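You operate a simulated robot arm through the tools that you are given. There is no shell and no other tool. Be economical: measure what you need, move in short steps, check, and stop when the job is done.

You are at the controls of a simulated robot arm. One attempt, no reset.

## Task
Gauge both blanks on the bench and oil the bare lead of the thicker one.
Fine: thickness gauge and oil brush go back; the other blank stays dry. Set down upright: thickness gauge, oil brush. A coat counts when it lies all over at full strength: go over it till it gets no stronger.

It is judged by the outcome, as a careful person would: the job done as asked, and still so three seconds after it is handed in. It fails if anything else is knocked over, pushed out of place, dropped, spilled or broken.

## Robot
A 6-joint arm with a two-finger parallel gripper, fixed in place. Base frame: the origin is at the foot of the arm, x ahead of it, y to its left, z up; the work surface is at about z = 0. Lengths are in m, angles in degrees, forces in N, time in s.
With the tool pointing down near the work surface it reaches from about 0.14 to 0.58 m from the base axis. Its first joint turns from -66.0 to 66.0 degrees. Payload 2.1 kg.
The tool frame sits at the grasp point between the pads (the TCP): z along the fingers, y along the line on which they close. The tips reach 0.03 m beyond it. The gripper opens to 0.094 m. The fingers are 0.028 m wide and 0.01 m thick; the gripper's body (0.05 by 0.096 m) begins 0.055 m behind the TCP.
Orientation is that of the tool frame in the base frame, as a unit quaternion [w, x, y, z]. With the fingers straight down and closing along the base's y, the tool's x points along the base's -x, its y along +y and its z along -z.

## Interface
- The arm moves only by the tool apply_moves. Its argument "steps" is a list of rows, each a list of 2 entries, a list of its own where there are three numbers: the shift along the tool's x, y, z in units of 300 mm (1.0 is 300 mm), then the turn, a rotation vector about the tool's x, y, z in units of 120 degrees (1.0 is 120 degrees). In form: [[[tx, ty, tz], [rx, ry, rz]], ...]. A call has 1 to 20 rows; each row is the pose to reach, as a shift and turn from the pose commanded when the call began, along the tool's axes at that moment. "grip" is the opening, from 0 (shut) to 1 (fully open), set as the call begins (left out, the last holds). A call with a number of a shift or a turn outside -1 to 1 is refused whole. A row lasts 0.2 s, in which the tool goes at most 0.05 m and 8.6 degrees; a call with a longer step from one row to the next is refused whole, and so is a gripper value outside its range. Where a pose cannot be reached the arm comes as near as it can. A force on the tool above 60 N (or 10 N above the force at the start of the call, whichever is more), or a blocked arm, ends the call early, and 0.2 s more pass. The fingers move at their own pace (about 0.072 m/s each) and stop on an object; they squeeze with about 33 N. The grip force told is the motor's: it shows also when the fingers shut on nothing. Time passes only in rows, and 0.2 s behind the last, so rows that repeat a pose let the fingers close. The reply holds the time, the measured pose of the TCP, the force on the tool along the base axes, the opening and the grip force, in the units named above and with some noise, with the torque about the TCP (base axes, N m) and any sound that the robot's microphone picked up.
- Cameras (640 x 400 px; columns grow to the right, rows downward): "scene" is fixed at [0.0571, -0.3743, 0.4875]; the picture's right is [0.76, -0.65, 0.00], its down [-0.35, -0.41, -0.84] and it looks along [0.55, 0.64, -0.54] (base axes); focal length 243 px, centre (320, 200). "wrist" rides on the gripper at [0.076, 0.014, -0.103] in the tool frame; the picture's right is [-0.18, 0.98, 0.00], its down [-0.75, -0.14, -0.64] and it looks along [-0.63, -0.12, 0.77] (tool axes); focal length 243 px, centre (320, 200). There is no depth. A picture from a camera that has moved, and an enlarged one, comes with that camera's place and axes in the base frame and with its lens.
- capture(camera): a new picture of that camera. It takes no simulated time.
- inspect(camera, box): a new picture of the part [left, top, right, bottom] of that camera's present view, enlarged. It takes no simulated time.
- hand_in(): hands the job in; it is judged then, once.

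Go step by step. Nothing tells you positions but the pictures and the camera data: compare them with the known pose of the tool, close in by small moves and look again before you grip or let go. The budget is 120 turns and 84 pictures, counting those below and the enlarged ones. Unless the task says otherwise, let go and move clear before handing in, and close with one line.

The tools are called as a command line: name --argument value ..., lists and objects as JSON in quotes. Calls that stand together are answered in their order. apply_moves: Moves the arm, as the interface text tells. Its arguments: {"type":"object","properties":{"steps":{"type":"array"},"grip":{"type":"number"}},"required":["steps"]} The other tools are called the same way: capture (camera) takes a picture; inspect (camera, box) takes an enlarged picture of a part of a camera's view; hand_in () hands the job in.

At the start:

```text
time_s: 0.0
position: [0.2806, -0.198, 0.37]
orientation: [0.0, 0.0, 1.0, -0.001]
ft_force: [-0.1, 0.1, -1.2]
moment: [0.02, -0.03, 0.03]
grip_width: 0.0939
gripper_force: 0.0
```

scene: 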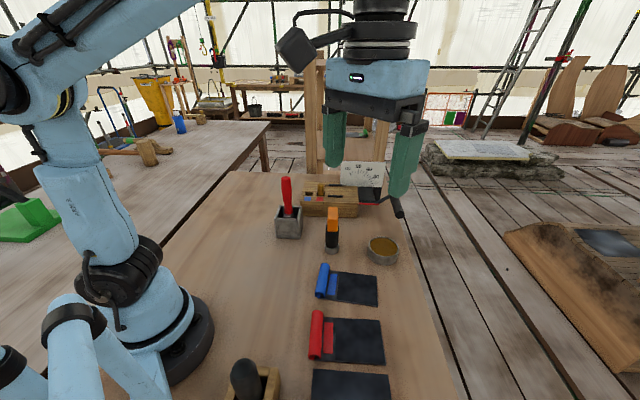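
wrist: 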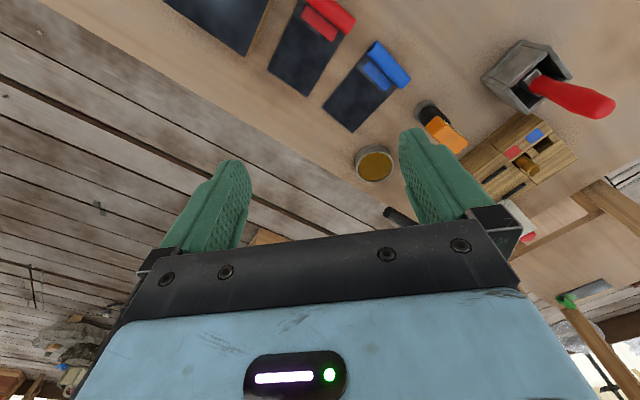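

I see a bench with several items: a blue and a red rolled piece, a dark sheet, an orange tool, a red-handled tool in a box and an amber dish. I'll look closer before moving.

inspect --camera "scene" --box '[260, 150, 420, 270]'

inspect --camera "scene" --box '[220, 250, 420, 400]'

inspect --camera "wrist" --box '[360, 20, 620, 220]'

```text
3.33 times, centred on (340, 210) of scene
camera zoom: at [0.0571, -0.3743, 0.4875], right [0.76, -0.65, 0.0], down [-0.35, -0.41, -0.84], along [0.55, 0.64, -0.54], focal length 809 px, centre (253, 167)
```

zoom: 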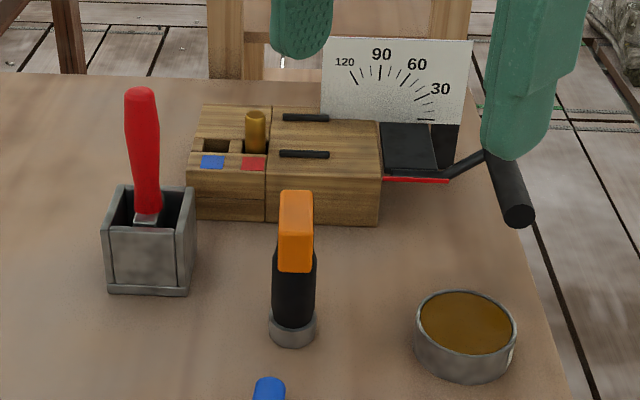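

```text
2.67 times, centred on (320, 325) of scene
camera zoom: at [0.0571, -0.3743, 0.4875], right [0.76, -0.65, 0.0], down [-0.35, -0.41, -0.84], along [0.55, 0.64, -0.54], focal length 647 px, centre (320, -133)
```

zoom: 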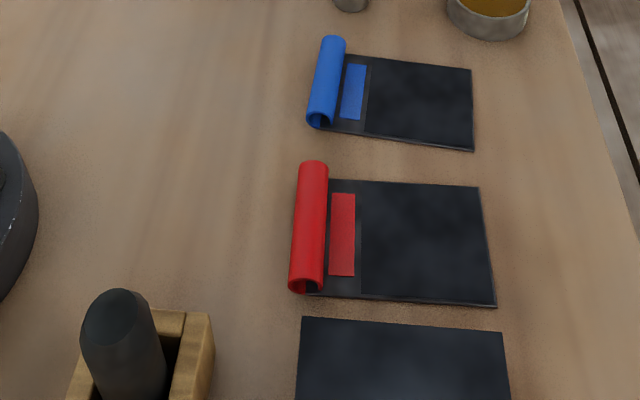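

```text
2.00 times, centred on (490, 120) of wrist
camera zoom: at [0.2054, -0.183, 0.4721], right [0.18, 0.98, 0.0], down [0.75, -0.14, 0.64], along [0.63, -0.12, -0.77], focal length 485 px, centre (-20, 360)
```

zoom: 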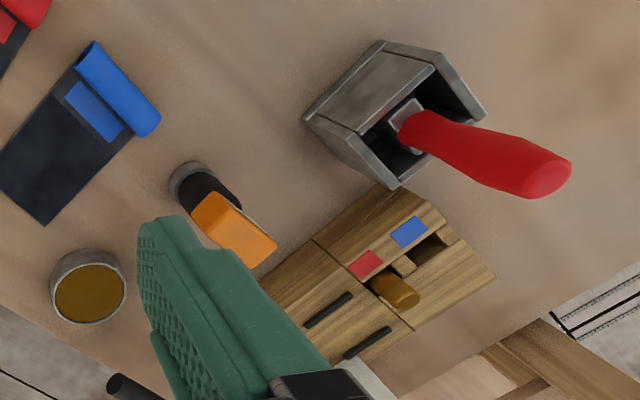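

I see candidates for blanks (blue and red tabs), a tin of oil, and several tool holders. I'll swing the wrist camera round to look at the near side of the bench, staying high.

apply_moves --steps '[[[0.01, 0.03, -0.01], [0, 0, 0.07]], [[0.02, 0.06, -0.02], [0, 0, 0.14]], [[0.03, 0.09, -0.03], [0, 0, 0.21]], [[0.04, 0.12, -0.04], [0, 0, 0.28]], [[0.05, 0.15, -0.05], [0, 0, 0.35]], [[0.06, 0.19, -0.06], [0, 0, 0.42]], [[0.07, 0.22, -0.07], [0, 0, 0.49]], [[0.08, 0.25, -0.08], [0, 0, 0.56]], [[0.09, 0.28, -0.09], [0, 0, 0.63]], [[0.1, 0.31, -0.1], [0, 0, 0.7]], [[0.1, 0.333, -0.1], [0, 0, 0.75]], [[0.1, 0.333, -0.1], [0, 0, 0.75]]]'

capture --camera "wrist"

capture --camera "scene"

```text
time_s: 2.6
position: [0.2506, -0.0956, 0.4008]
orientation: [0.0, 0.708, 0.706, -0.001]
ft_force: [0.9, -0.6, -0.3]
moment: [0.02, 0.0, -0.01]
grip_width: 0.0942
gripper_force: 0.0
```

```text
78 pictures are left
camera wrist: at [0.2658, -0.0196, 0.502], right [0.98, -0.19, 0.0], down [-0.14, -0.75, 0.64], along [-0.12, -0.63, -0.77], focal length 243 px, centre (320, 200)
```

wrist: 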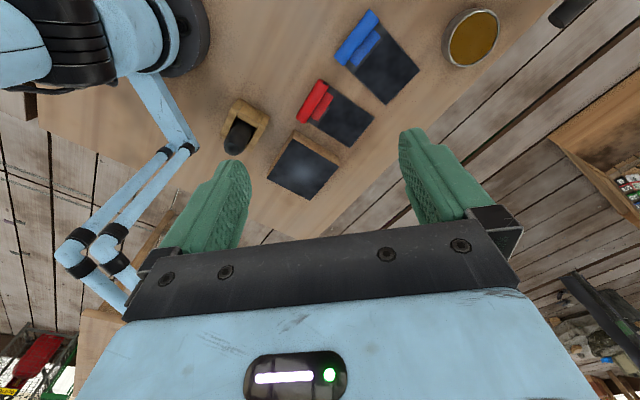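

```text
77 pictures are left
```

scene: 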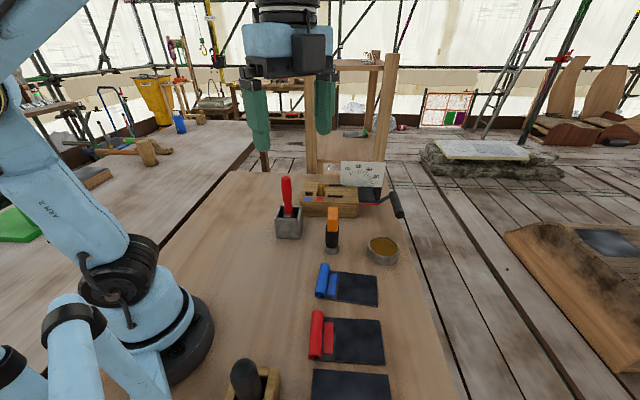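

inspect --camera "wrist" --box '[200, 0, 440, 220]'

inspect --camera "scene" --box '[270, 150, 420, 260]'

inspect --camera "scene" --box '[300, 155, 360, 215]'

```text
1.82 times, centred on (320, 110) of wrist
camera zoom: at [0.2658, -0.0196, 0.502], right [0.98, -0.19, 0.0], down [-0.14, -0.75, 0.64], along [-0.12, -0.63, -0.77], focal length 441 px, centre (320, 364)
```

zoom: 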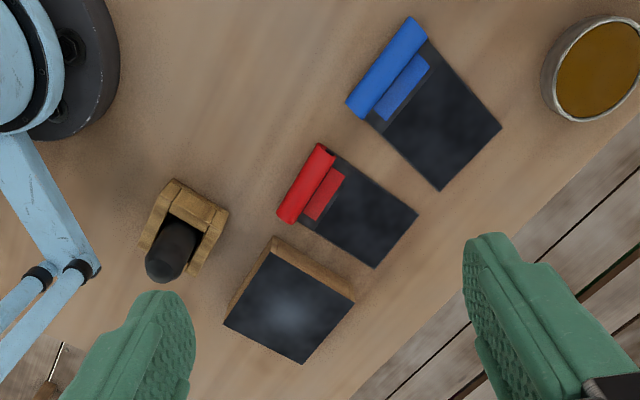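

```text
3.64 times, centred on (345, 205) of scene
camera zoom: at [0.0571, -0.3743, 0.4875], right [0.76, -0.65, 0.0], down [-0.35, -0.41, -0.84], along [0.55, 0.64, -0.54], focal length 882 px, centre (229, 182)
```

zoom: 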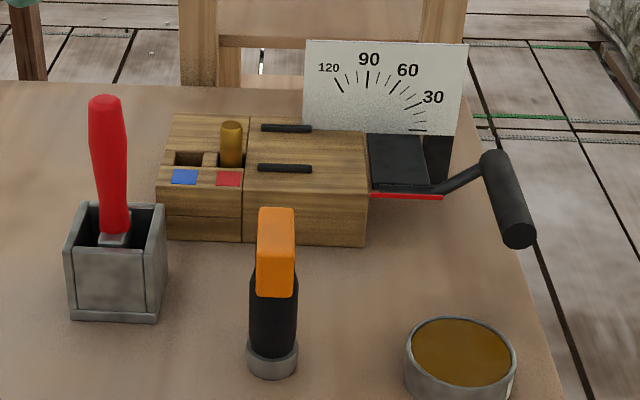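

```text
6.67 times, centred on (330, 185) of scene
camera zoom: at [0.0571, -0.3743, 0.4875], right [0.76, -0.65, 0.0], down [-0.35, -0.41, -0.84], along [0.55, 0.64, -0.54], focal length 1618 px, centre (253, 300)
```

zoom: 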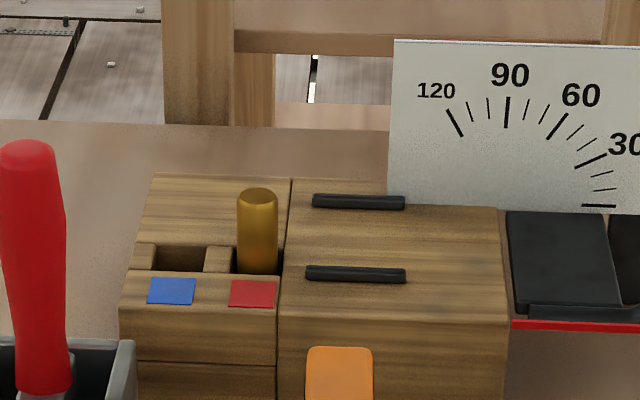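

The scene has a folding brake with a peg selector, which I don't expect to need. I need closer views of the orange device and the red-handled tool to tell gauge from brush, so I'll rotate back and come lower near them.

apply_moves --steps '[[[0.03, 0.015, 0.045], [0, 0, -0.07]], [[0.06, 0.03, 0.09], [0, 0, -0.14]], [[0.09, 0.045, 0.135], [0, 0, -0.21]], [[0.12, 0.06, 0.18], [0, 0, -0.28]], [[0.15, 0.075, 0.225], [0, 0, -0.35]], [[0.18, 0.09, 0.27], [0, 0, -0.42]], [[0.21, 0.105, 0.315], [0, 0, -0.49]], [[0.24, 0.12, 0.36], [0, 0, -0.56]], [[0.27, 0.135, 0.405], [0, 0, -0.63]], [[0.3, 0.15, 0.45], [0, 0, -0.7]], [[0.333, 0.167, 0.5], [0, 0, -0.75]], [[0.333, 0.167, 0.5], [0, 0, -0.75]]]'

capture --camera "wrist"

```text
time_s: 5.2
position: [0.3024, 0.0009, 0.2506]
orientation: [0.0, -0.001, 1.0, -0.001]
ft_force: [-0.5, 0.2, 0.1]
moment: [-0.01, -0.02, 0.01]
grip_width: 0.0938
gripper_force: 0.1
```

```text
73 pictures are left
camera wrist: at [0.2278, 0.016, 0.3519], right [0.18, 0.98, 0.0], down [0.75, -0.14, 0.64], along [0.63, -0.12, -0.77], focal length 243 px, centre (320, 200)
```

wrist: 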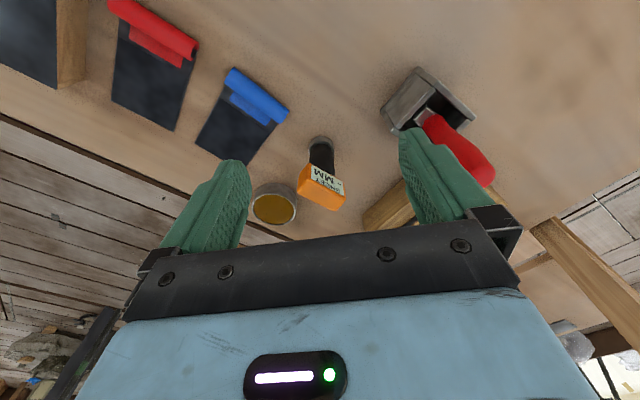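

inspect --camera "wrist" --box '[250, 110, 410, 220]'

inspect --camera "wrist" --box '[370, 50, 510, 190]'

inspect --camera "wrist" --box '[90, 0, 310, 160]'

```text
3.64 times, centred on (330, 165) of wrist
camera zoom: at [0.2278, 0.016, 0.3519], right [0.18, 0.98, 0.0], down [0.75, -0.14, 0.64], along [0.63, -0.12, -0.77], focal length 882 px, centre (284, 327)
```

zoom: 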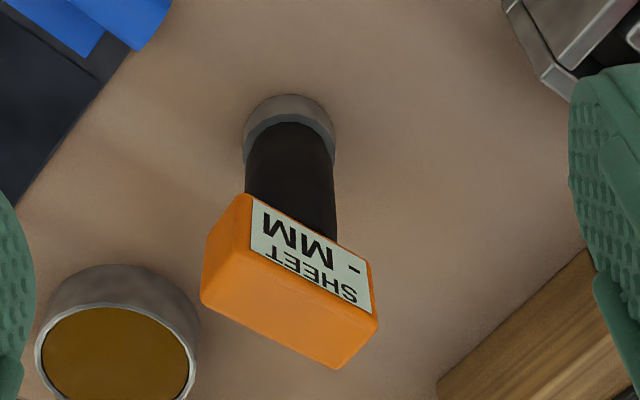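

```text
2.86 times, centred on (440, 120) of wrist
camera zoom: at [0.2278, 0.016, 0.3519], right [0.18, 0.98, 0.0], down [0.75, -0.14, 0.64], along [0.63, -0.12, -0.77], focal length 693 px, centre (-23, 429)
```

zoom: 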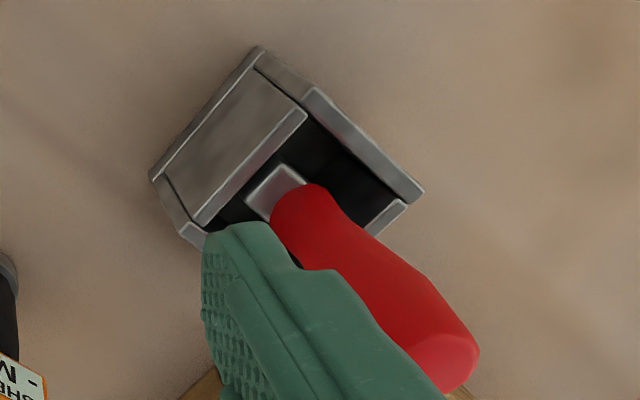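

```text
2.50 times, centred on (200, 80) of wrist
camera zoom: at [0.2278, 0.016, 0.3519], right [0.18, 0.98, 0.0], down [0.75, -0.14, 0.64], along [0.63, -0.12, -0.77], focal length 606 px, centre (620, 500)
```

zoom: 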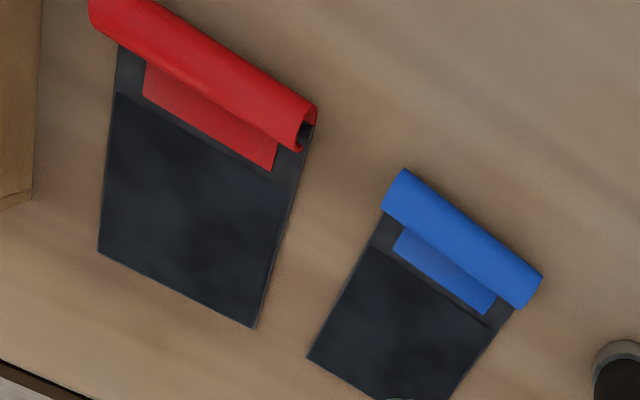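

The orange device is the thickness gauge (its side display reads "SHEET - MM"), standing at about (0.415, -0.01), and the red-handled tool in the metal box is probably the brush. I'll move above both for a top-down look.

apply_moves --steps '[[[-0.15, 0.05, -0.05], [0, 0, 0]], [[-0.3, 0.1, -0.1], [0, 0, 0]], [[-0.43, 0.16, -0.16], [0, 0, 0]], [[-0.43, 0.16, -0.16], [0, 0, 0]]]'

capture --camera "wrist"

inspect --camera "wrist" --box '[200, 0, 500, 150]'

```text
time_s: 6.2
position: [0.4314, 0.0493, 0.2974]
orientation: [0.0, 0.0, 1.0, -0.001]
ft_force: [0.1, -0.9, 0.6]
moment: [-0.01, -0.01, 0.04]
grip_width: 0.0939
gripper_force: 0.1
```

```text
69 pictures are left
camera wrist: at [0.3556, 0.0639, 0.3992], right [0.18, 0.98, 0.0], down [0.75, -0.14, 0.64], along [0.63, -0.12, -0.77], focal length 243 px, centre (320, 200)
```

wrist: 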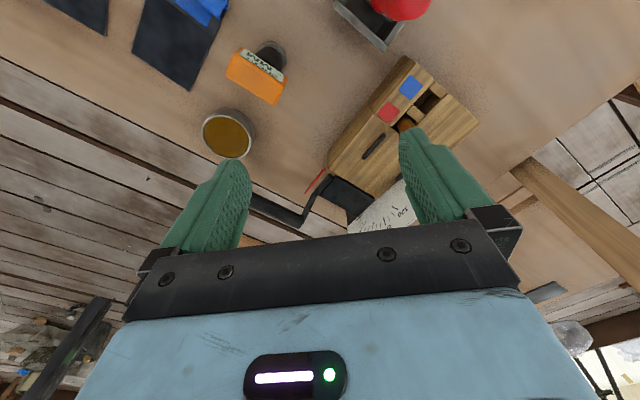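

```text
2.13 times, centred on (350, 75) of wrist
camera zoom: at [0.3556, 0.0639, 0.3992], right [0.18, 0.98, 0.0], down [0.75, -0.14, 0.64], along [0.63, -0.12, -0.77], focal length 518 px, centre (256, 467)
```

zoom: 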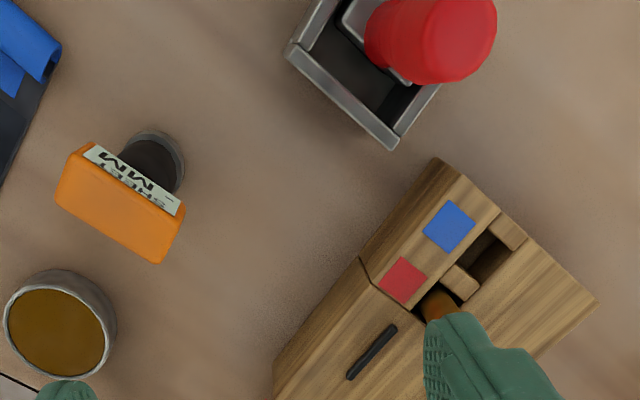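

The gauge head is about 49 x 29 mm, turned 45°, centred near (0.408, -0.011) with its top at z≈0.125. I'll turn the tool 45°, so that the fingers close on the head's long ends and the display stays visible, and hover above it.

apply_moves --steps '[[[0.015, -0.04, 0.065], [0, 0, 0.07]], [[0.03, -0.08, 0.13], [0, 0, 0.14]], [[0.045, -0.12, 0.195], [0, 0, 0.21]], [[0.06, -0.16, 0.26], [0, 0, 0.28]], [[0.078, -0.201, 0.325], [0, 0, 0.35]], [[0.078, -0.201, 0.325], [0, 0, 0.375]], [[0.078, -0.201, 0.325], [0, 0, 0.375]]]'

capture --camera "wrist"

inspect --camera "scene" --box '[260, 120, 420, 270]'

```text
time_s: 7.8
position: [0.4061, -0.0092, 0.2009]
orientation: [0.001, 0.384, 0.923, 0.0]
ft_force: [0.7, -0.1, 0.0]
moment: [-0.03, 0.02, 0.0]
grip_width: 0.0943
gripper_force: 0.1
```

```text
67 pictures are left
camera wrist: at [0.3635, 0.0541, 0.3019], right [0.83, 0.56, 0.0], down [0.43, -0.63, 0.64], along [0.36, -0.53, -0.77], focal length 243 px, centre (320, 200)
```

wrist: 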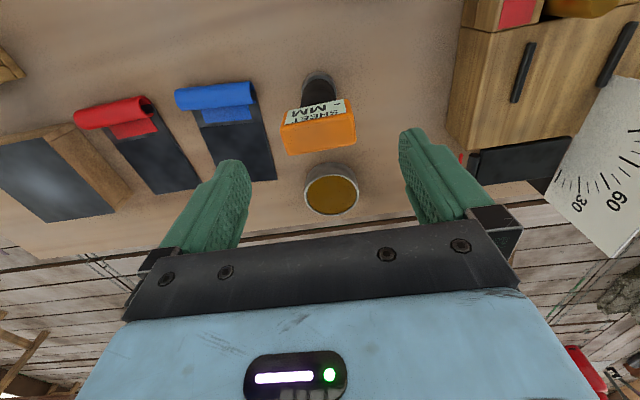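

```text
2.67 times, centred on (340, 195) of scene
camera zoom: at [0.0571, -0.3743, 0.4875], right [0.76, -0.65, 0.0], down [-0.35, -0.41, -0.84], along [0.55, 0.64, -0.54], focal length 647 px, centre (267, 213)
```

zoom: 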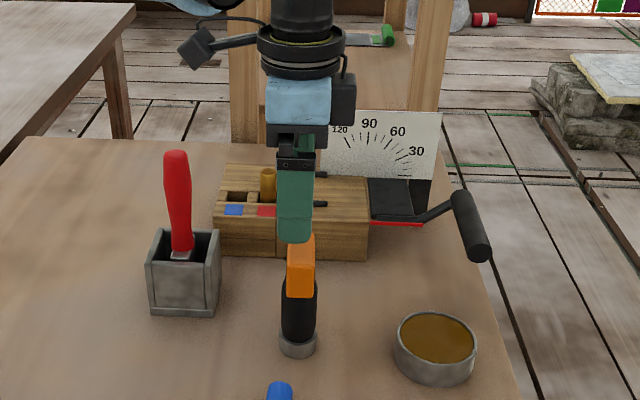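

The gripper is nearly lined up, with the gauge about 7 mm further along tool -x. I'll correct that and descend so the TCP is at z≈0.098.

apply_moves --steps '[[[-0.024, -0.003, 0.0], [0, 0, 0]], [[-0.024, -0.003, 0.12], [0, 0, 0]], [[-0.024, -0.003, 0.24], [0, 0, 0]], [[-0.024, -0.003, 0.343], [0, 0, 0]], [[-0.024, -0.003, 0.343], [0, 0, 0]]]'

capture --camera "wrist"

inspect --camera "scene" --box '[260, 120, 420, 270]'

```text
time_s: 9.0
position: [0.4132, -0.018, 0.0949]
orientation: [0.0, 0.383, 0.924, 0.0]
ft_force: [0.2, -0.9, -0.3]
moment: [0.02, -0.03, -0.02]
grip_width: 0.0939
gripper_force: 0.2
```

```text
65 pictures are left
camera wrist: at [0.3691, 0.0467, 0.197], right [0.83, 0.56, 0.0], down [0.43, -0.63, 0.64], along [0.36, -0.53, -0.77], focal length 243 px, centre (320, 200)
```

wrist: 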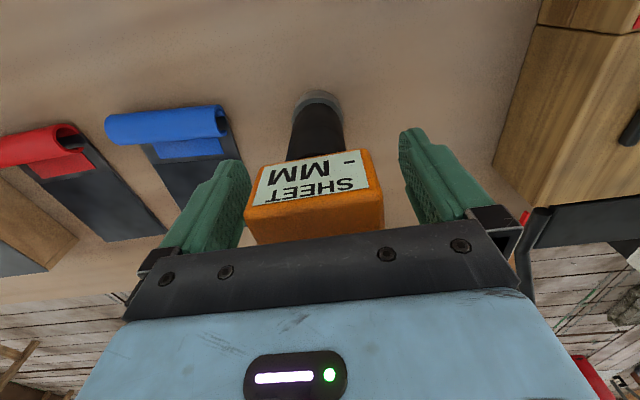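

```text
2.67 times, centred on (340, 195) of scene
camera zoom: at [0.0571, -0.3743, 0.4875], right [0.76, -0.65, 0.0], down [-0.35, -0.41, -0.84], along [0.55, 0.64, -0.54], focal length 647 px, centre (267, 213)
```

zoom: 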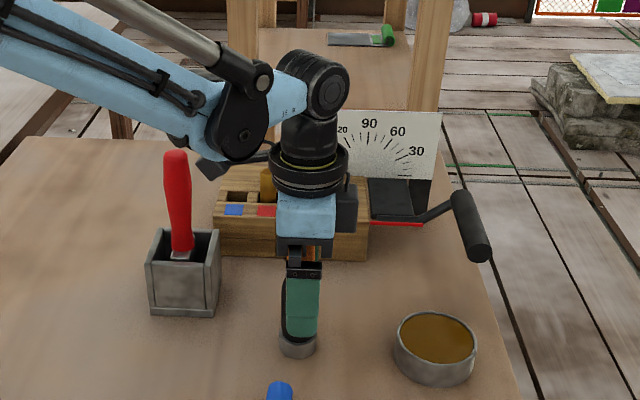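

The fingers straddle the head; I'll shift about 4 mm back along tool +x and then close.

apply_moves --steps '[[[0.014, 0, 0], [0, 0, 0]], [[0.014, 0, 0], [0, 0, 0]]]'

apply_moves --steps '[[[0, 0, 0], [0, 0, 0]], [[0, 0, 0], [0, 0, 0]], [[0, 0, 0], [0, 0, 0]], [[0, 0, 0], [0, 0, 0]]]' --grip 0.3

capture --camera "wrist"

```text
time_s: 9.6
position: [0.4097, -0.014, 0.098]
orientation: [0.001, 0.382, 0.924, 0.0]
ft_force: [-0.1, -0.1, -0.2]
moment: [-0.01, -0.05, 0.01]
grip_width: 0.0941
gripper_force: 0.0
```

```text
time_s: 10.6
position: [0.4091, -0.014, 0.0972]
orientation: [0.001, 0.382, 0.924, -0.001]
ft_force: [-1.3, 0.8, 0.7]
moment: [0.01, 0.06, 0.02]
grip_width: 0.0622
gripper_force: 33.0
```

```text
63 pictures are left
camera wrist: at [0.3654, 0.0496, 0.1987], right [0.83, 0.56, 0.0], down [0.43, -0.63, 0.64], along [0.36, -0.53, -0.77], focal length 243 px, centre (320, 200)
```

wrist: 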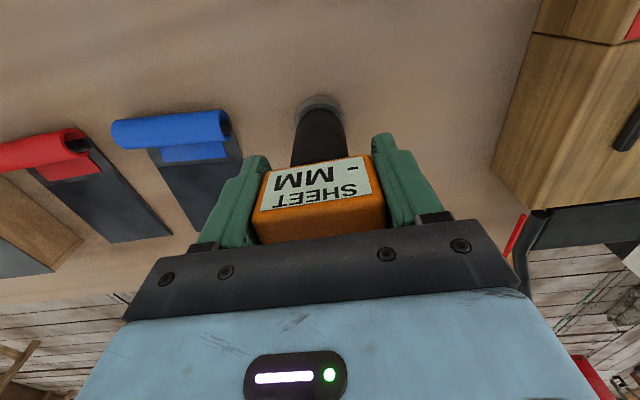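

The gauge is gripped at 62 mm opening and stands firm. I'll lift it 60 mm, carry it over the blue blank's bare area near (0.367, -0.149), and look.

apply_moves --steps '[[[0, 0, -0.1], [0, 0, 0]], [[0, 0, -0.2], [0, 0, 0]], [[-0.055, -0.104, -0.2], [0, 0, 0]], [[-0.11, -0.208, -0.2], [0, 0, 0]], [[-0.165, -0.312, -0.2], [0, 0, 0]], [[-0.219, -0.417, -0.2], [0, 0, 0]], [[-0.219, -0.417, -0.2], [0, 0, 0]]]' --grip 0.3

capture --camera "wrist"

inspect --camera "scene" --box '[260, 180, 420, 400]'

```text
time_s: 12.2
position: [0.3672, -0.1499, 0.1577]
orientation: [0.001, 0.383, 0.924, 0.0]
ft_force: [-0.1, -1.2, -1.4]
moment: [0.0, 0.0, 0.02]
grip_width: 0.0621
gripper_force: 33.0
```

```text
62 pictures are left
camera wrist: at [0.3241, -0.0851, 0.2583], right [0.83, 0.56, 0.0], down [0.43, -0.63, 0.64], along [0.36, -0.53, -0.77], focal length 243 px, centre (320, 200)
```

wrist: 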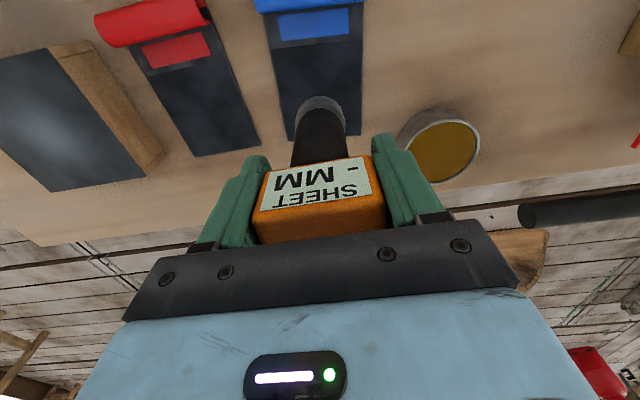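

```text
1.82 times, centred on (340, 290) of scene
camera zoom: at [0.0571, -0.3744, 0.4875], right [0.76, -0.65, 0.0], down [-0.35, -0.41, -0.84], along [0.55, 0.64, -0.54], focal length 441 px, centre (284, 36)
```

zoom: 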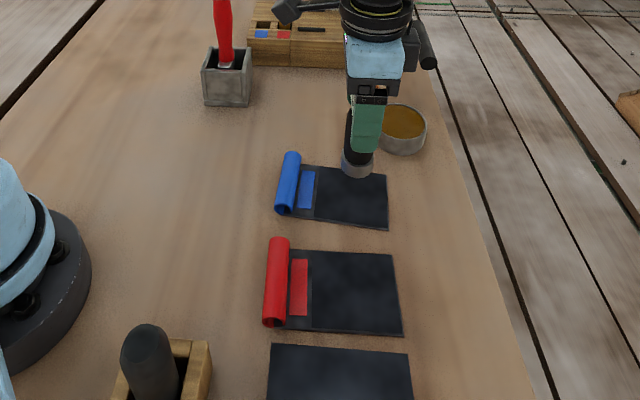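

Over the blue blank; I'll descend gently until the foot touches the lead and then read the display.

apply_moves --steps '[[[0, 0, 0.09], [0, 0, 0]], [[0, 0, 0.175], [0, 0, 0]], [[0, 0, 0.185], [0, 0, 0]], [[0, 0, 0.19], [0, 0, 0]], [[0, 0, 0.194], [0, 0, 0]], [[0, 0, 0.194], [0, 0, 0]]]'

inspect --camera "wrist" --box '[220, 60, 420, 240]'

```text
time_s: 13.6
position: [0.3671, -0.1488, 0.1007]
orientation: [0.001, 0.383, 0.924, -0.001]
ft_force: [0.0, 2.2, 35.5]
moment: [0.09, -0.05, 0.09]
grip_width: 0.0621
gripper_force: 32.7
```

```text
2.22 times, centred on (320, 150) of wrist
camera zoom: at [0.324, -0.0843, 0.2019], right [0.83, 0.56, 0.0], down [0.43, -0.63, 0.64], along [0.36, -0.53, -0.77], focal length 539 px, centre (320, 311)
```

zoom: 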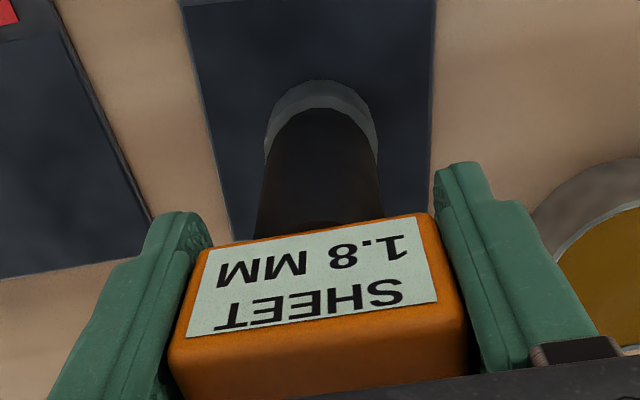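

The blue blank reads 1.8 mm. I'll lift and carry the gauge over to the red blank at about (0.281, -0.231).

apply_moves --steps '[[[0, 0, -0.09], [0, 0, 0]], [[0, 0, -0.18], [0, 0, 0]], [[0.003, -0.1, -0.18], [0, 0, 0]], [[0.005, -0.2, -0.18], [0, 0, 0]], [[0.007, -0.3, -0.18], [0, 0, 0]], [[0.009, -0.396, -0.18], [0, 0, 0]], [[0.009, -0.396, -0.18], [0, 0, 0]]]'

capture --camera "wrist"

```text
time_s: 15.2
position: [0.2809, -0.2284, 0.152]
orientation: [0.001, 0.382, 0.924, -0.001]
ft_force: [-0.8, 0.5, -2.0]
moment: [0.04, 0.0, 0.03]
grip_width: 0.062
gripper_force: 32.7
```

```text
59 pictures are left
camera wrist: at [0.238, -0.165, 0.2553], right [0.83, 0.56, 0.0], down [0.43, -0.63, 0.64], along [0.36, -0.53, -0.77], focal length 243 px, centre (320, 200)
```

wrist: 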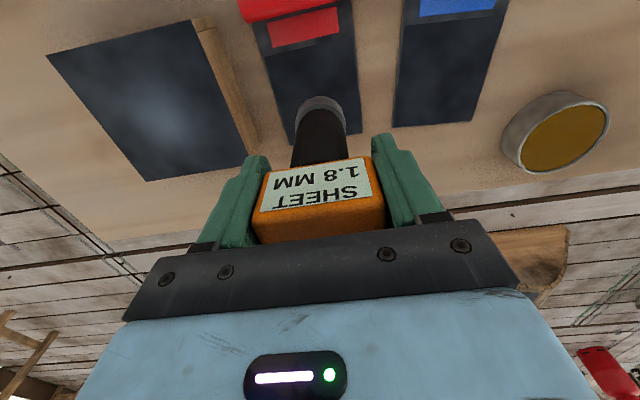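

The held reading is still 1.8, and I'm over the red blank now. Descending to contact.

apply_moves --steps '[[[0, 0, 0.09], [0, 0, 0]], [[0, 0, 0.165], [0, 0, 0]], [[0, 0, 0.173], [0, 0, 0]], [[0, 0, 0.178], [0, 0, 0]], [[0, 0, 0.178], [0, 0, 0]]]'

inspect --camera "wrist" --box '[220, 60, 420, 240]'

```text
time_s: 16.4
position: [0.279, -0.2294, 0.0988]
orientation: [-0.001, 0.382, 0.924, 0.0]
ft_force: [-2.1, 5.4, 35.2]
moment: [0.21, -0.07, 0.04]
grip_width: 0.0621
gripper_force: 32.6
```

```text
2.22 times, centred on (320, 150) of wrist
camera zoom: at [0.2367, -0.1652, 0.201], right [0.83, 0.56, 0.0], down [0.43, -0.63, 0.64], along [0.36, -0.53, -0.77], focal length 539 px, centre (320, 311)
```

zoom: 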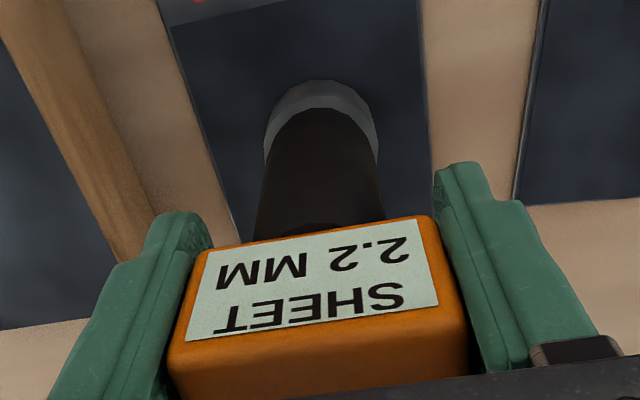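

Red reads 2.2 mm, so the red blank is the thicker and gets the oil. I'll return the gauge to its place first.

apply_moves --steps '[[[0, 0, -0.1], [0, 0, 0]], [[0, 0, -0.2], [0, 0, 0]], [[0.035, 0.136, -0.2], [0, 0, 0]], [[0.07, 0.271, -0.2], [0, 0, 0]], [[0.105, 0.407, -0.2], [0, 0, 0]], [[0.14, 0.542, -0.2], [0, 0, 0]], [[0.175, 0.678, -0.2], [0, 0, 0]], [[0.21, 0.813, -0.2], [0, 0, 0]], [[0.21, 0.813, -0.2], [0, 0, 0]], [[0.21, 0.813, -0.1], [0, 0, 0]], [[0.21, 0.813, -0.03], [0, 0, 0]], [[0.21, 0.813, -0.01], [0, 0, 0]], [[0.21, 0.813, 0.0], [0, 0, 0]], [[0.21, 0.813, 0.005], [0, 0, 0]], [[0.21, 0.813, 0.005], [0, 0, 0]]]'

inspect --camera "scene" --box '[260, 150, 420, 270]'

```text
time_s: 19.6
position: [0.4081, -0.0142, 0.0975]
orientation: [0.001, 0.383, 0.924, -0.001]
ft_force: [0.9, 0.2, -2.0]
moment: [0.02, 0.0, 0.0]
grip_width: 0.0618
gripper_force: 32.4
```

```text
3.33 times, centred on (340, 210) of scene
camera zoom: at [0.0571, -0.3743, 0.4875], right [0.76, -0.65, 0.0], down [-0.35, -0.41, -0.84], along [0.55, 0.64, -0.54], focal length 809 px, centre (253, 167)
```

zoom: 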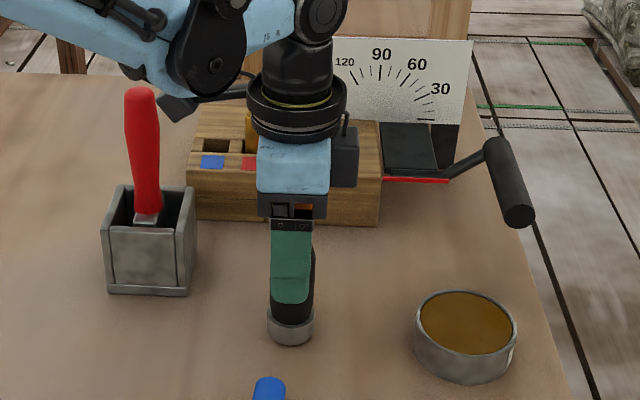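

It's back over its spot, still just hanging by the weight reading. I'll lower a touch more until the bench takes it.

apply_moves --steps '[[[0, 0, 0.002], [0, 0, 0]], [[0, 0, 0.004], [0, 0, 0]], [[0, 0, 0.004], [0, 0, 0]]]'

```text
time_s: 20.4
position: [0.4087, -0.0129, 0.0987]
orientation: [0.0, 0.383, 0.924, -0.001]
ft_force: [0.5, -0.1, -1.2]
moment: [0.01, 0.03, 0.02]
grip_width: 0.062
gripper_force: 32.5
```

apply_moves --steps '[[[0, 0, 0.002], [0, 0, 0]], [[0, 0, 0.004], [0, 0, 0]], [[0, 0, 0.004], [0, 0, 0]]]'

```text
time_s: 21.2
position: [0.4075, -0.0136, 0.097]
orientation: [0.0, 0.383, 0.924, 0.0]
ft_force: [-0.1, 0.1, -1.4]
moment: [0.03, -0.03, -0.01]
grip_width: 0.0619
gripper_force: 33.2
```

Still hanging a hair above the bench, so I'll keep lowering in half-millimetre steps.

apply_moves --steps '[[[0, 0, 0.002], [0, 0, 0]], [[0, 0, 0.003], [0, 0, 0]], [[0, 0, 0.003], [0, 0, 0]]]'

inspect --camera "scene" --box '[310, 210, 360, 260]'

```text
time_s: 22.0
position: [0.4069, -0.0141, 0.0968]
orientation: [0.001, 0.383, 0.924, 0.0]
ft_force: [0.3, -0.7, -2.2]
moment: [0.03, 0.02, 0.03]
grip_width: 0.0621
gripper_force: 33.0
```

```text
8.00 times, centred on (335, 235) of scene
camera zoom: at [0.0571, -0.3743, 0.4875], right [0.76, -0.65, 0.0], down [-0.35, -0.41, -0.84], along [0.55, 0.64, -0.54], focal length 1941 px, centre (200, -80)
```

zoom: 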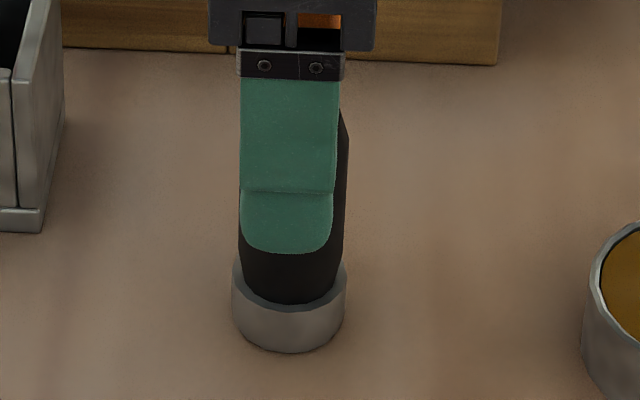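

The gauge probably slid slightly up in the grip when pressing on the sheets. I'll continue down in small steps.

apply_moves --steps '[[[0, 0, 0.001], [0, 0, 0]], [[0, 0, 0.002], [0, 0, 0]], [[0, 0, 0.003], [0, 0, 0]], [[0, 0, 0.003], [0, 0, 0]]]'

apply_moves --steps '[[[0, 0, 0.001], [0, 0, 0]], [[0, 0, 0.002], [0, 0, 0]], [[0, 0, 0.003], [0, 0, 0]], [[0, 0, 0.003], [0, 0, 0]]]'

```text
time_s: 23.0
position: [0.4077, -0.0137, 0.0952]
orientation: [-0.001, 0.383, 0.924, -0.001]
ft_force: [-6.0, -1.2, 35.7]
moment: [-0.25, 0.09, -0.01]
grip_width: 0.0621
gripper_force: 32.9
```

```text
time_s: 24.0
position: [0.4077, -0.0137, 0.0936]
orientation: [0.001, 0.383, 0.924, -0.001]
ft_force: [-7.3, -2.0, 33.7]
moment: [-0.34, 0.19, -0.07]
grip_width: 0.062
gripper_force: 33.0
```

It's now firmly on the bench. I'll open the gripper and rise clear.

apply_moves --steps '[[[0, 0, -0.003], [0, 0, 0]], [[0, 0, -0.003], [0, 0, 0]], [[0, 0, -0.003], [0, 0, 0]], [[0, 0, -0.003], [0, 0, 0]], [[0, 0, -0.003], [0, 0, 0]]]' --grip 1.0

apply_moves --steps '[[[0, 0, -0.1], [0, 0, 0]], [[0, 0, -0.25], [0, 0, 0]], [[0, 0, -0.4], [0, 0, 0]], [[0, 0, -0.55], [0, 0, 0]], [[0, 0, -0.7], [0, 0, 0]], [[0, 0, -0.7], [0, 0, 0]]]'

capture --camera "wrist"

inspect --camera "scene" --box '[260, 150, 420, 270]'

```text
time_s: 25.2
position: [0.4078, -0.0128, 0.0946]
orientation: [0.0, 0.383, 0.924, -0.001]
ft_force: [0.2, -0.4, 0.1]
moment: [0.02, 0.01, -0.02]
grip_width: 0.0937
gripper_force: 0.0
```

```text
time_s: 26.6
position: [0.4037, -0.0106, 0.3018]
orientation: [0.001, 0.382, 0.924, 0.0]
ft_force: [0.2, 0.0, -0.7]
moment: [-0.01, 0.01, 0.01]
grip_width: 0.0941
gripper_force: 0.0
```

```text
55 pictures are left
camera wrist: at [0.3617, 0.0533, 0.4036], right [0.83, 0.56, 0.0], down [0.43, -0.63, 0.64], along [0.36, -0.53, -0.77], focal length 243 px, centre (320, 200)
```

wrist: 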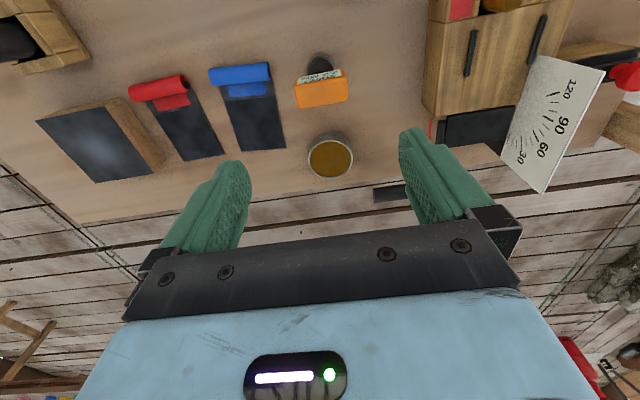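

```text
3.33 times, centred on (340, 210) of scene
camera zoom: at [0.0571, -0.3743, 0.4875], right [0.76, -0.65, 0.0], down [-0.35, -0.41, -0.84], along [0.55, 0.64, -0.54], focal length 809 px, centre (253, 167)
```

zoom: 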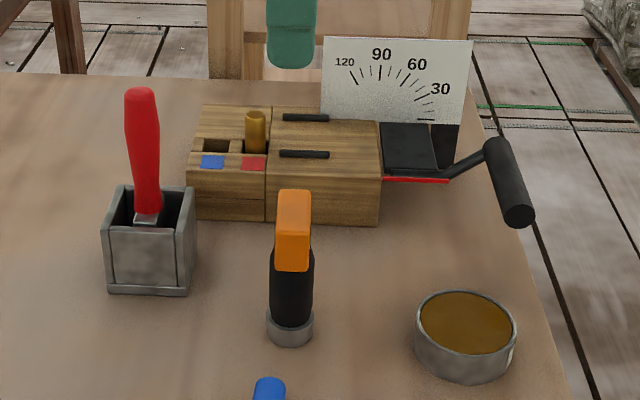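

The gauge stands back in its place. Next I'll look into the metal box and at the black-handled item to identify the brush.

apply_moves --steps '[[[0.06, 0.04, 0], [0, 0, -0.07]], [[0.12, 0.08, 0], [0, 0, -0.14]], [[0.18, 0.12, 0], [0, 0, -0.21]], [[0.24, 0.16, 0], [0, 0, -0.28]], [[0.316, 0.203, 0], [0, 0, -0.35]], [[0.316, 0.203, 0], [0, 0, -0.375]], [[0.316, 0.203, 0], [0, 0, -0.375]]]'

inspect --camera "wrist" --box '[200, 0, 500, 200]'

inspect --camera "scene" --box '[220, 340, 290, 400]'

inspect --camera "scene" --box '[265, 170, 315, 245]'

```text
time_s: 28.2
position: [0.3829, 0.0991, 0.3039]
orientation: [0.001, 0.0, 1.0, 0.0]
ft_force: [0.5, -0.5, -0.7]
moment: [-0.01, 0.0, 0.0]
grip_width: 0.094
gripper_force: 0.1
```

```text
2.00 times, centred on (350, 100) of wrist
camera zoom: at [0.3071, 0.114, 0.4051], right [0.18, 0.98, 0.0], down [0.75, -0.14, 0.64], along [0.63, -0.12, -0.77], focal length 485 px, centre (260, 400)
```

zoom: 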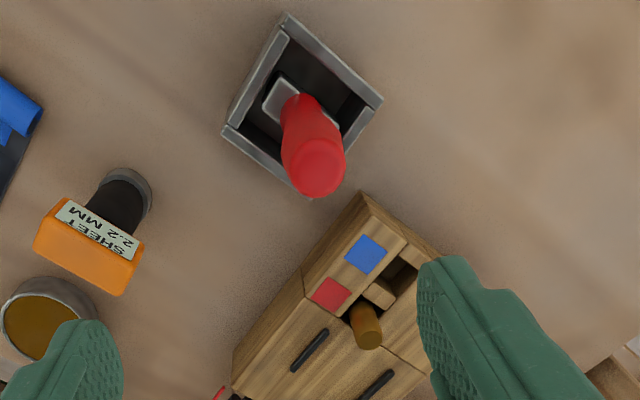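

```text
6.67 times, centred on (255, 370) of scene
camera zoom: at [0.0571, -0.3743, 0.4875], right [0.76, -0.65, 0.0], down [-0.35, -0.41, -0.84], along [0.55, 0.64, -0.54], focal length 1618 px, centre (753, -933)
```

zoom: 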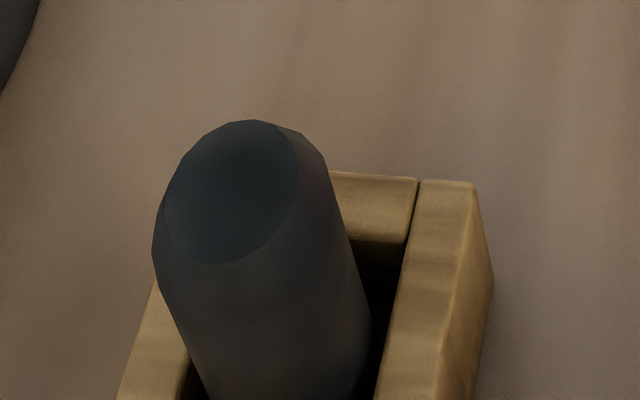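

```text
5.33 times, centred on (290, 208) of scene
camera zoom: at [0.0571, -0.3743, 0.4875], right [0.76, -0.65, 0.0], down [-0.35, -0.41, -0.84], along [0.55, 0.64, -0.54], focal length 1294 px, centre (480, 160)
```

zoom: 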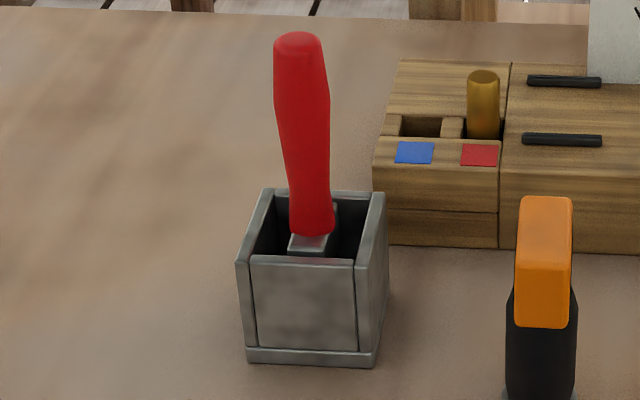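

The red handle ends in a rectangular metal ferrule inside the metal box, so I take it as the brush, standing near (0.367, 0.125) with its top at z≈0.18. I'll hover over it with the 45° yaw.

apply_moves --steps '[[[0.01, 0.02, 0.04], [0, 0, 0.07]], [[0.02, 0.04, 0.08], [0, 0, 0.14]], [[0.03, 0.06, 0.12], [0, 0, 0.21]], [[0.04, 0.075, 0.16], [0, 0, 0.28]], [[0.053, 0.088, 0.2], [0, 0, 0.35]], [[0.053, 0.088, 0.213], [0, 0, 0.375]], [[0.053, 0.088, 0.213], [0, 0, 0.375]]]'

capture --camera "wrist"

inspect --camera "scene" --box '[230, 110, 350, 250]'

```text
time_s: 29.8
position: [0.3685, 0.1241, 0.2396]
orientation: [0.001, 0.383, 0.924, 0.0]
ft_force: [-0.2, -0.2, 0.7]
moment: [0.03, 0.01, -0.01]
grip_width: 0.0942
gripper_force: 0.1
```

```text
50 pictures are left
camera wrist: at [0.3263, 0.1879, 0.3411], right [0.83, 0.56, 0.0], down [0.43, -0.63, 0.64], along [0.36, -0.53, -0.77], focal length 243 px, centre (320, 200)
```

wrist: 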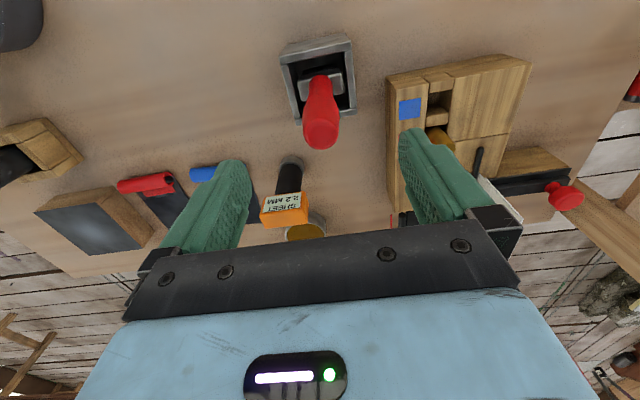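

```text
2.86 times, centred on (290, 180) of scene
camera zoom: at [0.0571, -0.3743, 0.4875], right [0.76, -0.65, 0.0], down [-0.35, -0.41, -0.84], along [0.55, 0.64, -0.54], focal length 693 px, centre (406, 257)
```

zoom: 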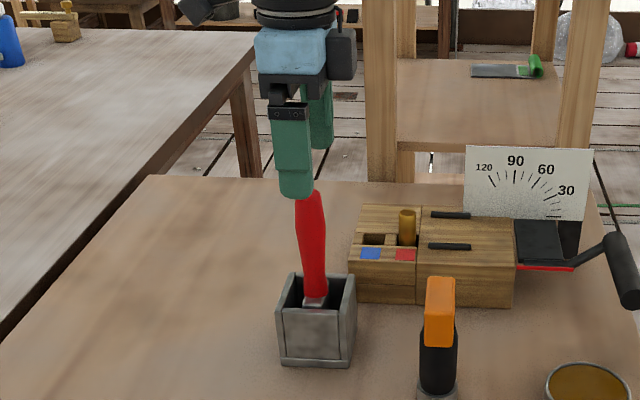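

The brush is centred between the fingers. Descending to TCP z≈0.135.

apply_moves --steps '[[[0.01, 0, 0.1], [0, 0, 0]], [[0.01, 0, 0.2], [0, 0, 0]], [[0.01, 0, 0.3], [0, 0, 0]], [[0.01, 0, 0.35], [0, 0, 0]], [[0.01, 0, 0.35], [0, 0, 0]]]'

capture --camera "wrist"

inspect --camera "scene" --box '[230, 130, 350, 250]'

```text
time_s: 31.0
position: [0.3655, 0.1237, 0.1335]
orientation: [0.0, 0.382, 0.924, 0.0]
ft_force: [0.5, -0.2, -0.1]
moment: [0.0, 0.01, -0.01]
grip_width: 0.0939
gripper_force: 0.0
```

```text
48 pictures are left
camera wrist: at [0.3223, 0.1878, 0.235], right [0.83, 0.56, 0.0], down [0.43, -0.63, 0.64], along [0.36, -0.53, -0.77], focal length 243 px, centre (320, 200)
```

wrist: 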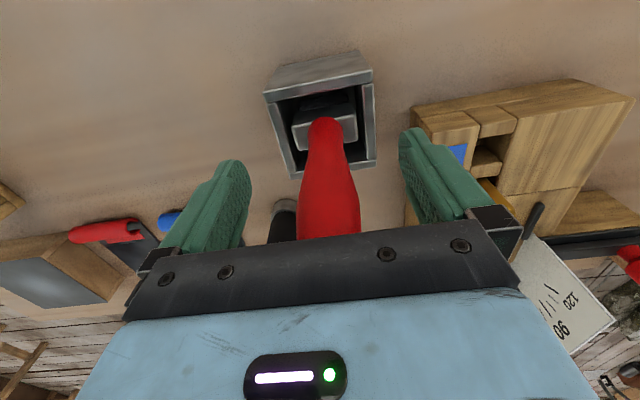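

```text
3.33 times, centred on (290, 190) of scene
camera zoom: at [0.0571, -0.3743, 0.4875], right [0.76, -0.65, 0.0], down [-0.35, -0.41, -0.84], along [0.55, 0.64, -0.54], focal length 809 px, centre (420, 233)
```

zoom: 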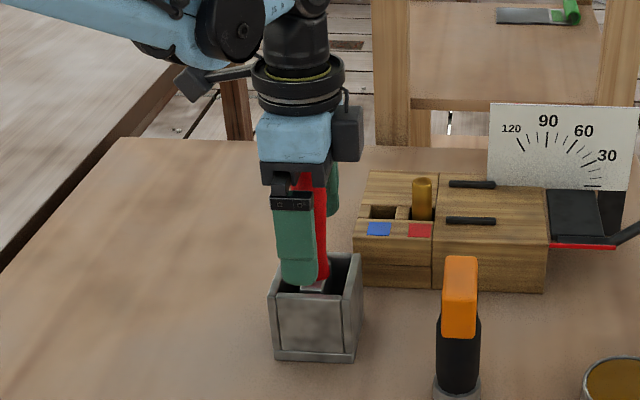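

The handle sits about 5 mm off along tool +y and slightly along -x. I'll correct and then close.

apply_moves --steps '[[[-0.015, 0.015, 0], [0, 0, 0]], [[-0.015, 0.015, 0], [0, 0, 0]]]'

apply_moves --steps '[[[0, 0, 0], [0, 0, 0]], [[0, 0, 0], [0, 0, 0]], [[0, 0, 0], [0, 0, 0]], [[0, 0, 0], [0, 0, 0]], [[0, 0, 0], [0, 0, 0]]]' --grip 0.0

capture --camera "wrist"

inspect --camera "scene" --box '[230, 130, 350, 250]'

```text
time_s: 31.6
position: [0.3735, 0.1231, 0.1341]
orientation: [0.001, 0.383, 0.924, 0.0]
ft_force: [0.6, 0.8, -0.1]
moment: [-0.02, 0.01, 0.04]
grip_width: 0.0938
gripper_force: 0.1
```

```text
time_s: 32.8
position: [0.3718, 0.1248, 0.1345]
orientation: [0.001, 0.383, 0.924, 0.0]
ft_force: [0.4, 0.6, -0.9]
moment: [-0.01, 0.06, -0.02]
grip_width: 0.0279
gripper_force: 32.8
```

```text
46 pictures are left
camera wrist: at [0.3292, 0.1881, 0.2357], right [0.83, 0.56, 0.0], down [0.43, -0.63, 0.64], along [0.36, -0.53, -0.77], focal length 243 px, centre (320, 200)
```

wrist: 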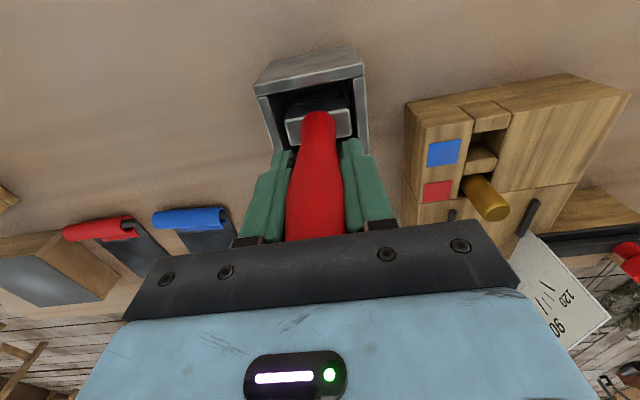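

```text
3.33 times, centred on (290, 190) of scene
camera zoom: at [0.0571, -0.3743, 0.4875], right [0.76, -0.65, 0.0], down [-0.35, -0.41, -0.84], along [0.55, 0.64, -0.54], focal length 809 px, centre (420, 233)
```

zoom: 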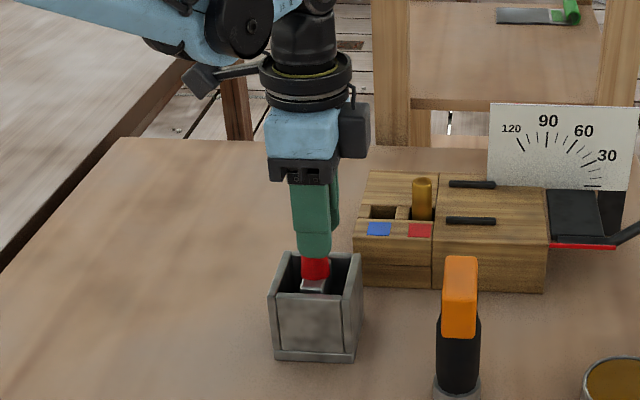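

The handle is gripped at 28 mm and the box hasn't moved. Lifting straight up to see the head.

apply_moves --steps '[[[0, 0, -0.05], [0, 0, 0]], [[0, 0, -0.15], [0, 0, 0]], [[0, 0, -0.25], [0, 0, 0]], [[0, 0, -0.35], [0, 0, 0]], [[0, 0, -0.35], [0, 0, 0]]]'

inspect --camera "scene" --box '[230, 100, 350, 250]'

capture --camera "wrist"

```text
time_s: 34.0
position: [0.3724, 0.1253, 0.2401]
orientation: [0.001, 0.382, 0.924, -0.001]
ft_force: [-0.4, 0.0, -0.1]
moment: [-0.05, 0.02, -0.02]
grip_width: 0.0278
gripper_force: 33.2
```

```text
2.67 times, centred on (290, 175) of scene
camera zoom: at [0.0571, -0.3743, 0.4875], right [0.76, -0.65, 0.0], down [-0.35, -0.41, -0.84], along [0.55, 0.64, -0.54], focal length 647 px, centre (400, 267)
```

zoom: 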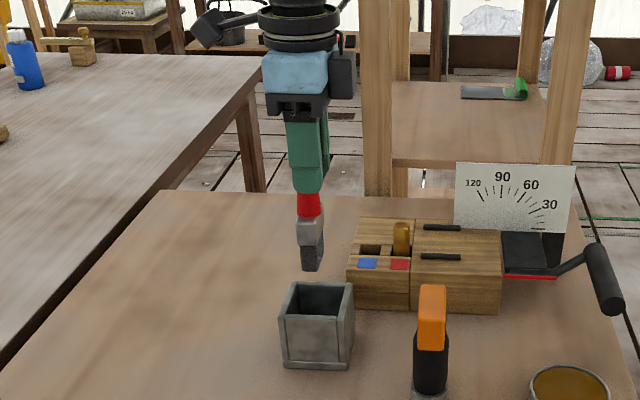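

```text
43 pictures are left
camera wrist: at [0.3301, 0.1893, 0.342], right [0.83, 0.56, 0.0], down [0.43, -0.63, 0.64], along [0.36, -0.53, -0.77], focal length 243 px, centre (320, 200)
```

wrist: 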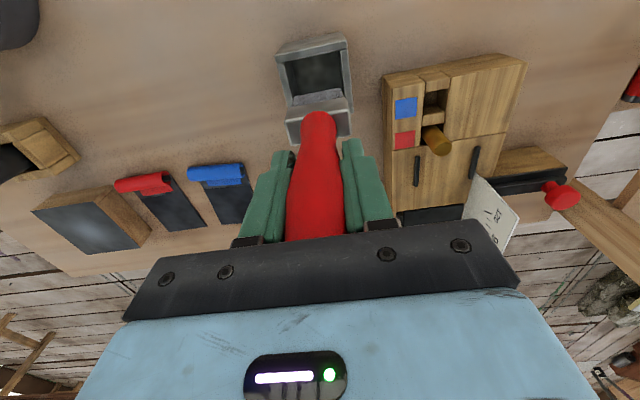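

inspect --camera "scene" --box '[270, 165, 310, 215]'

```text
8.00 times, centred on (290, 190) of scene
camera zoom: at [0.0571, -0.3743, 0.4875], right [0.76, -0.65, 0.0], down [-0.35, -0.41, -0.84], along [0.55, 0.64, -0.54], focal length 1941 px, centre (560, 280)
```

zoom: 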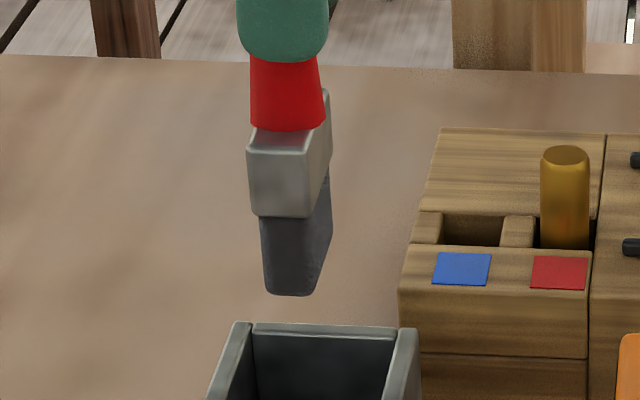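

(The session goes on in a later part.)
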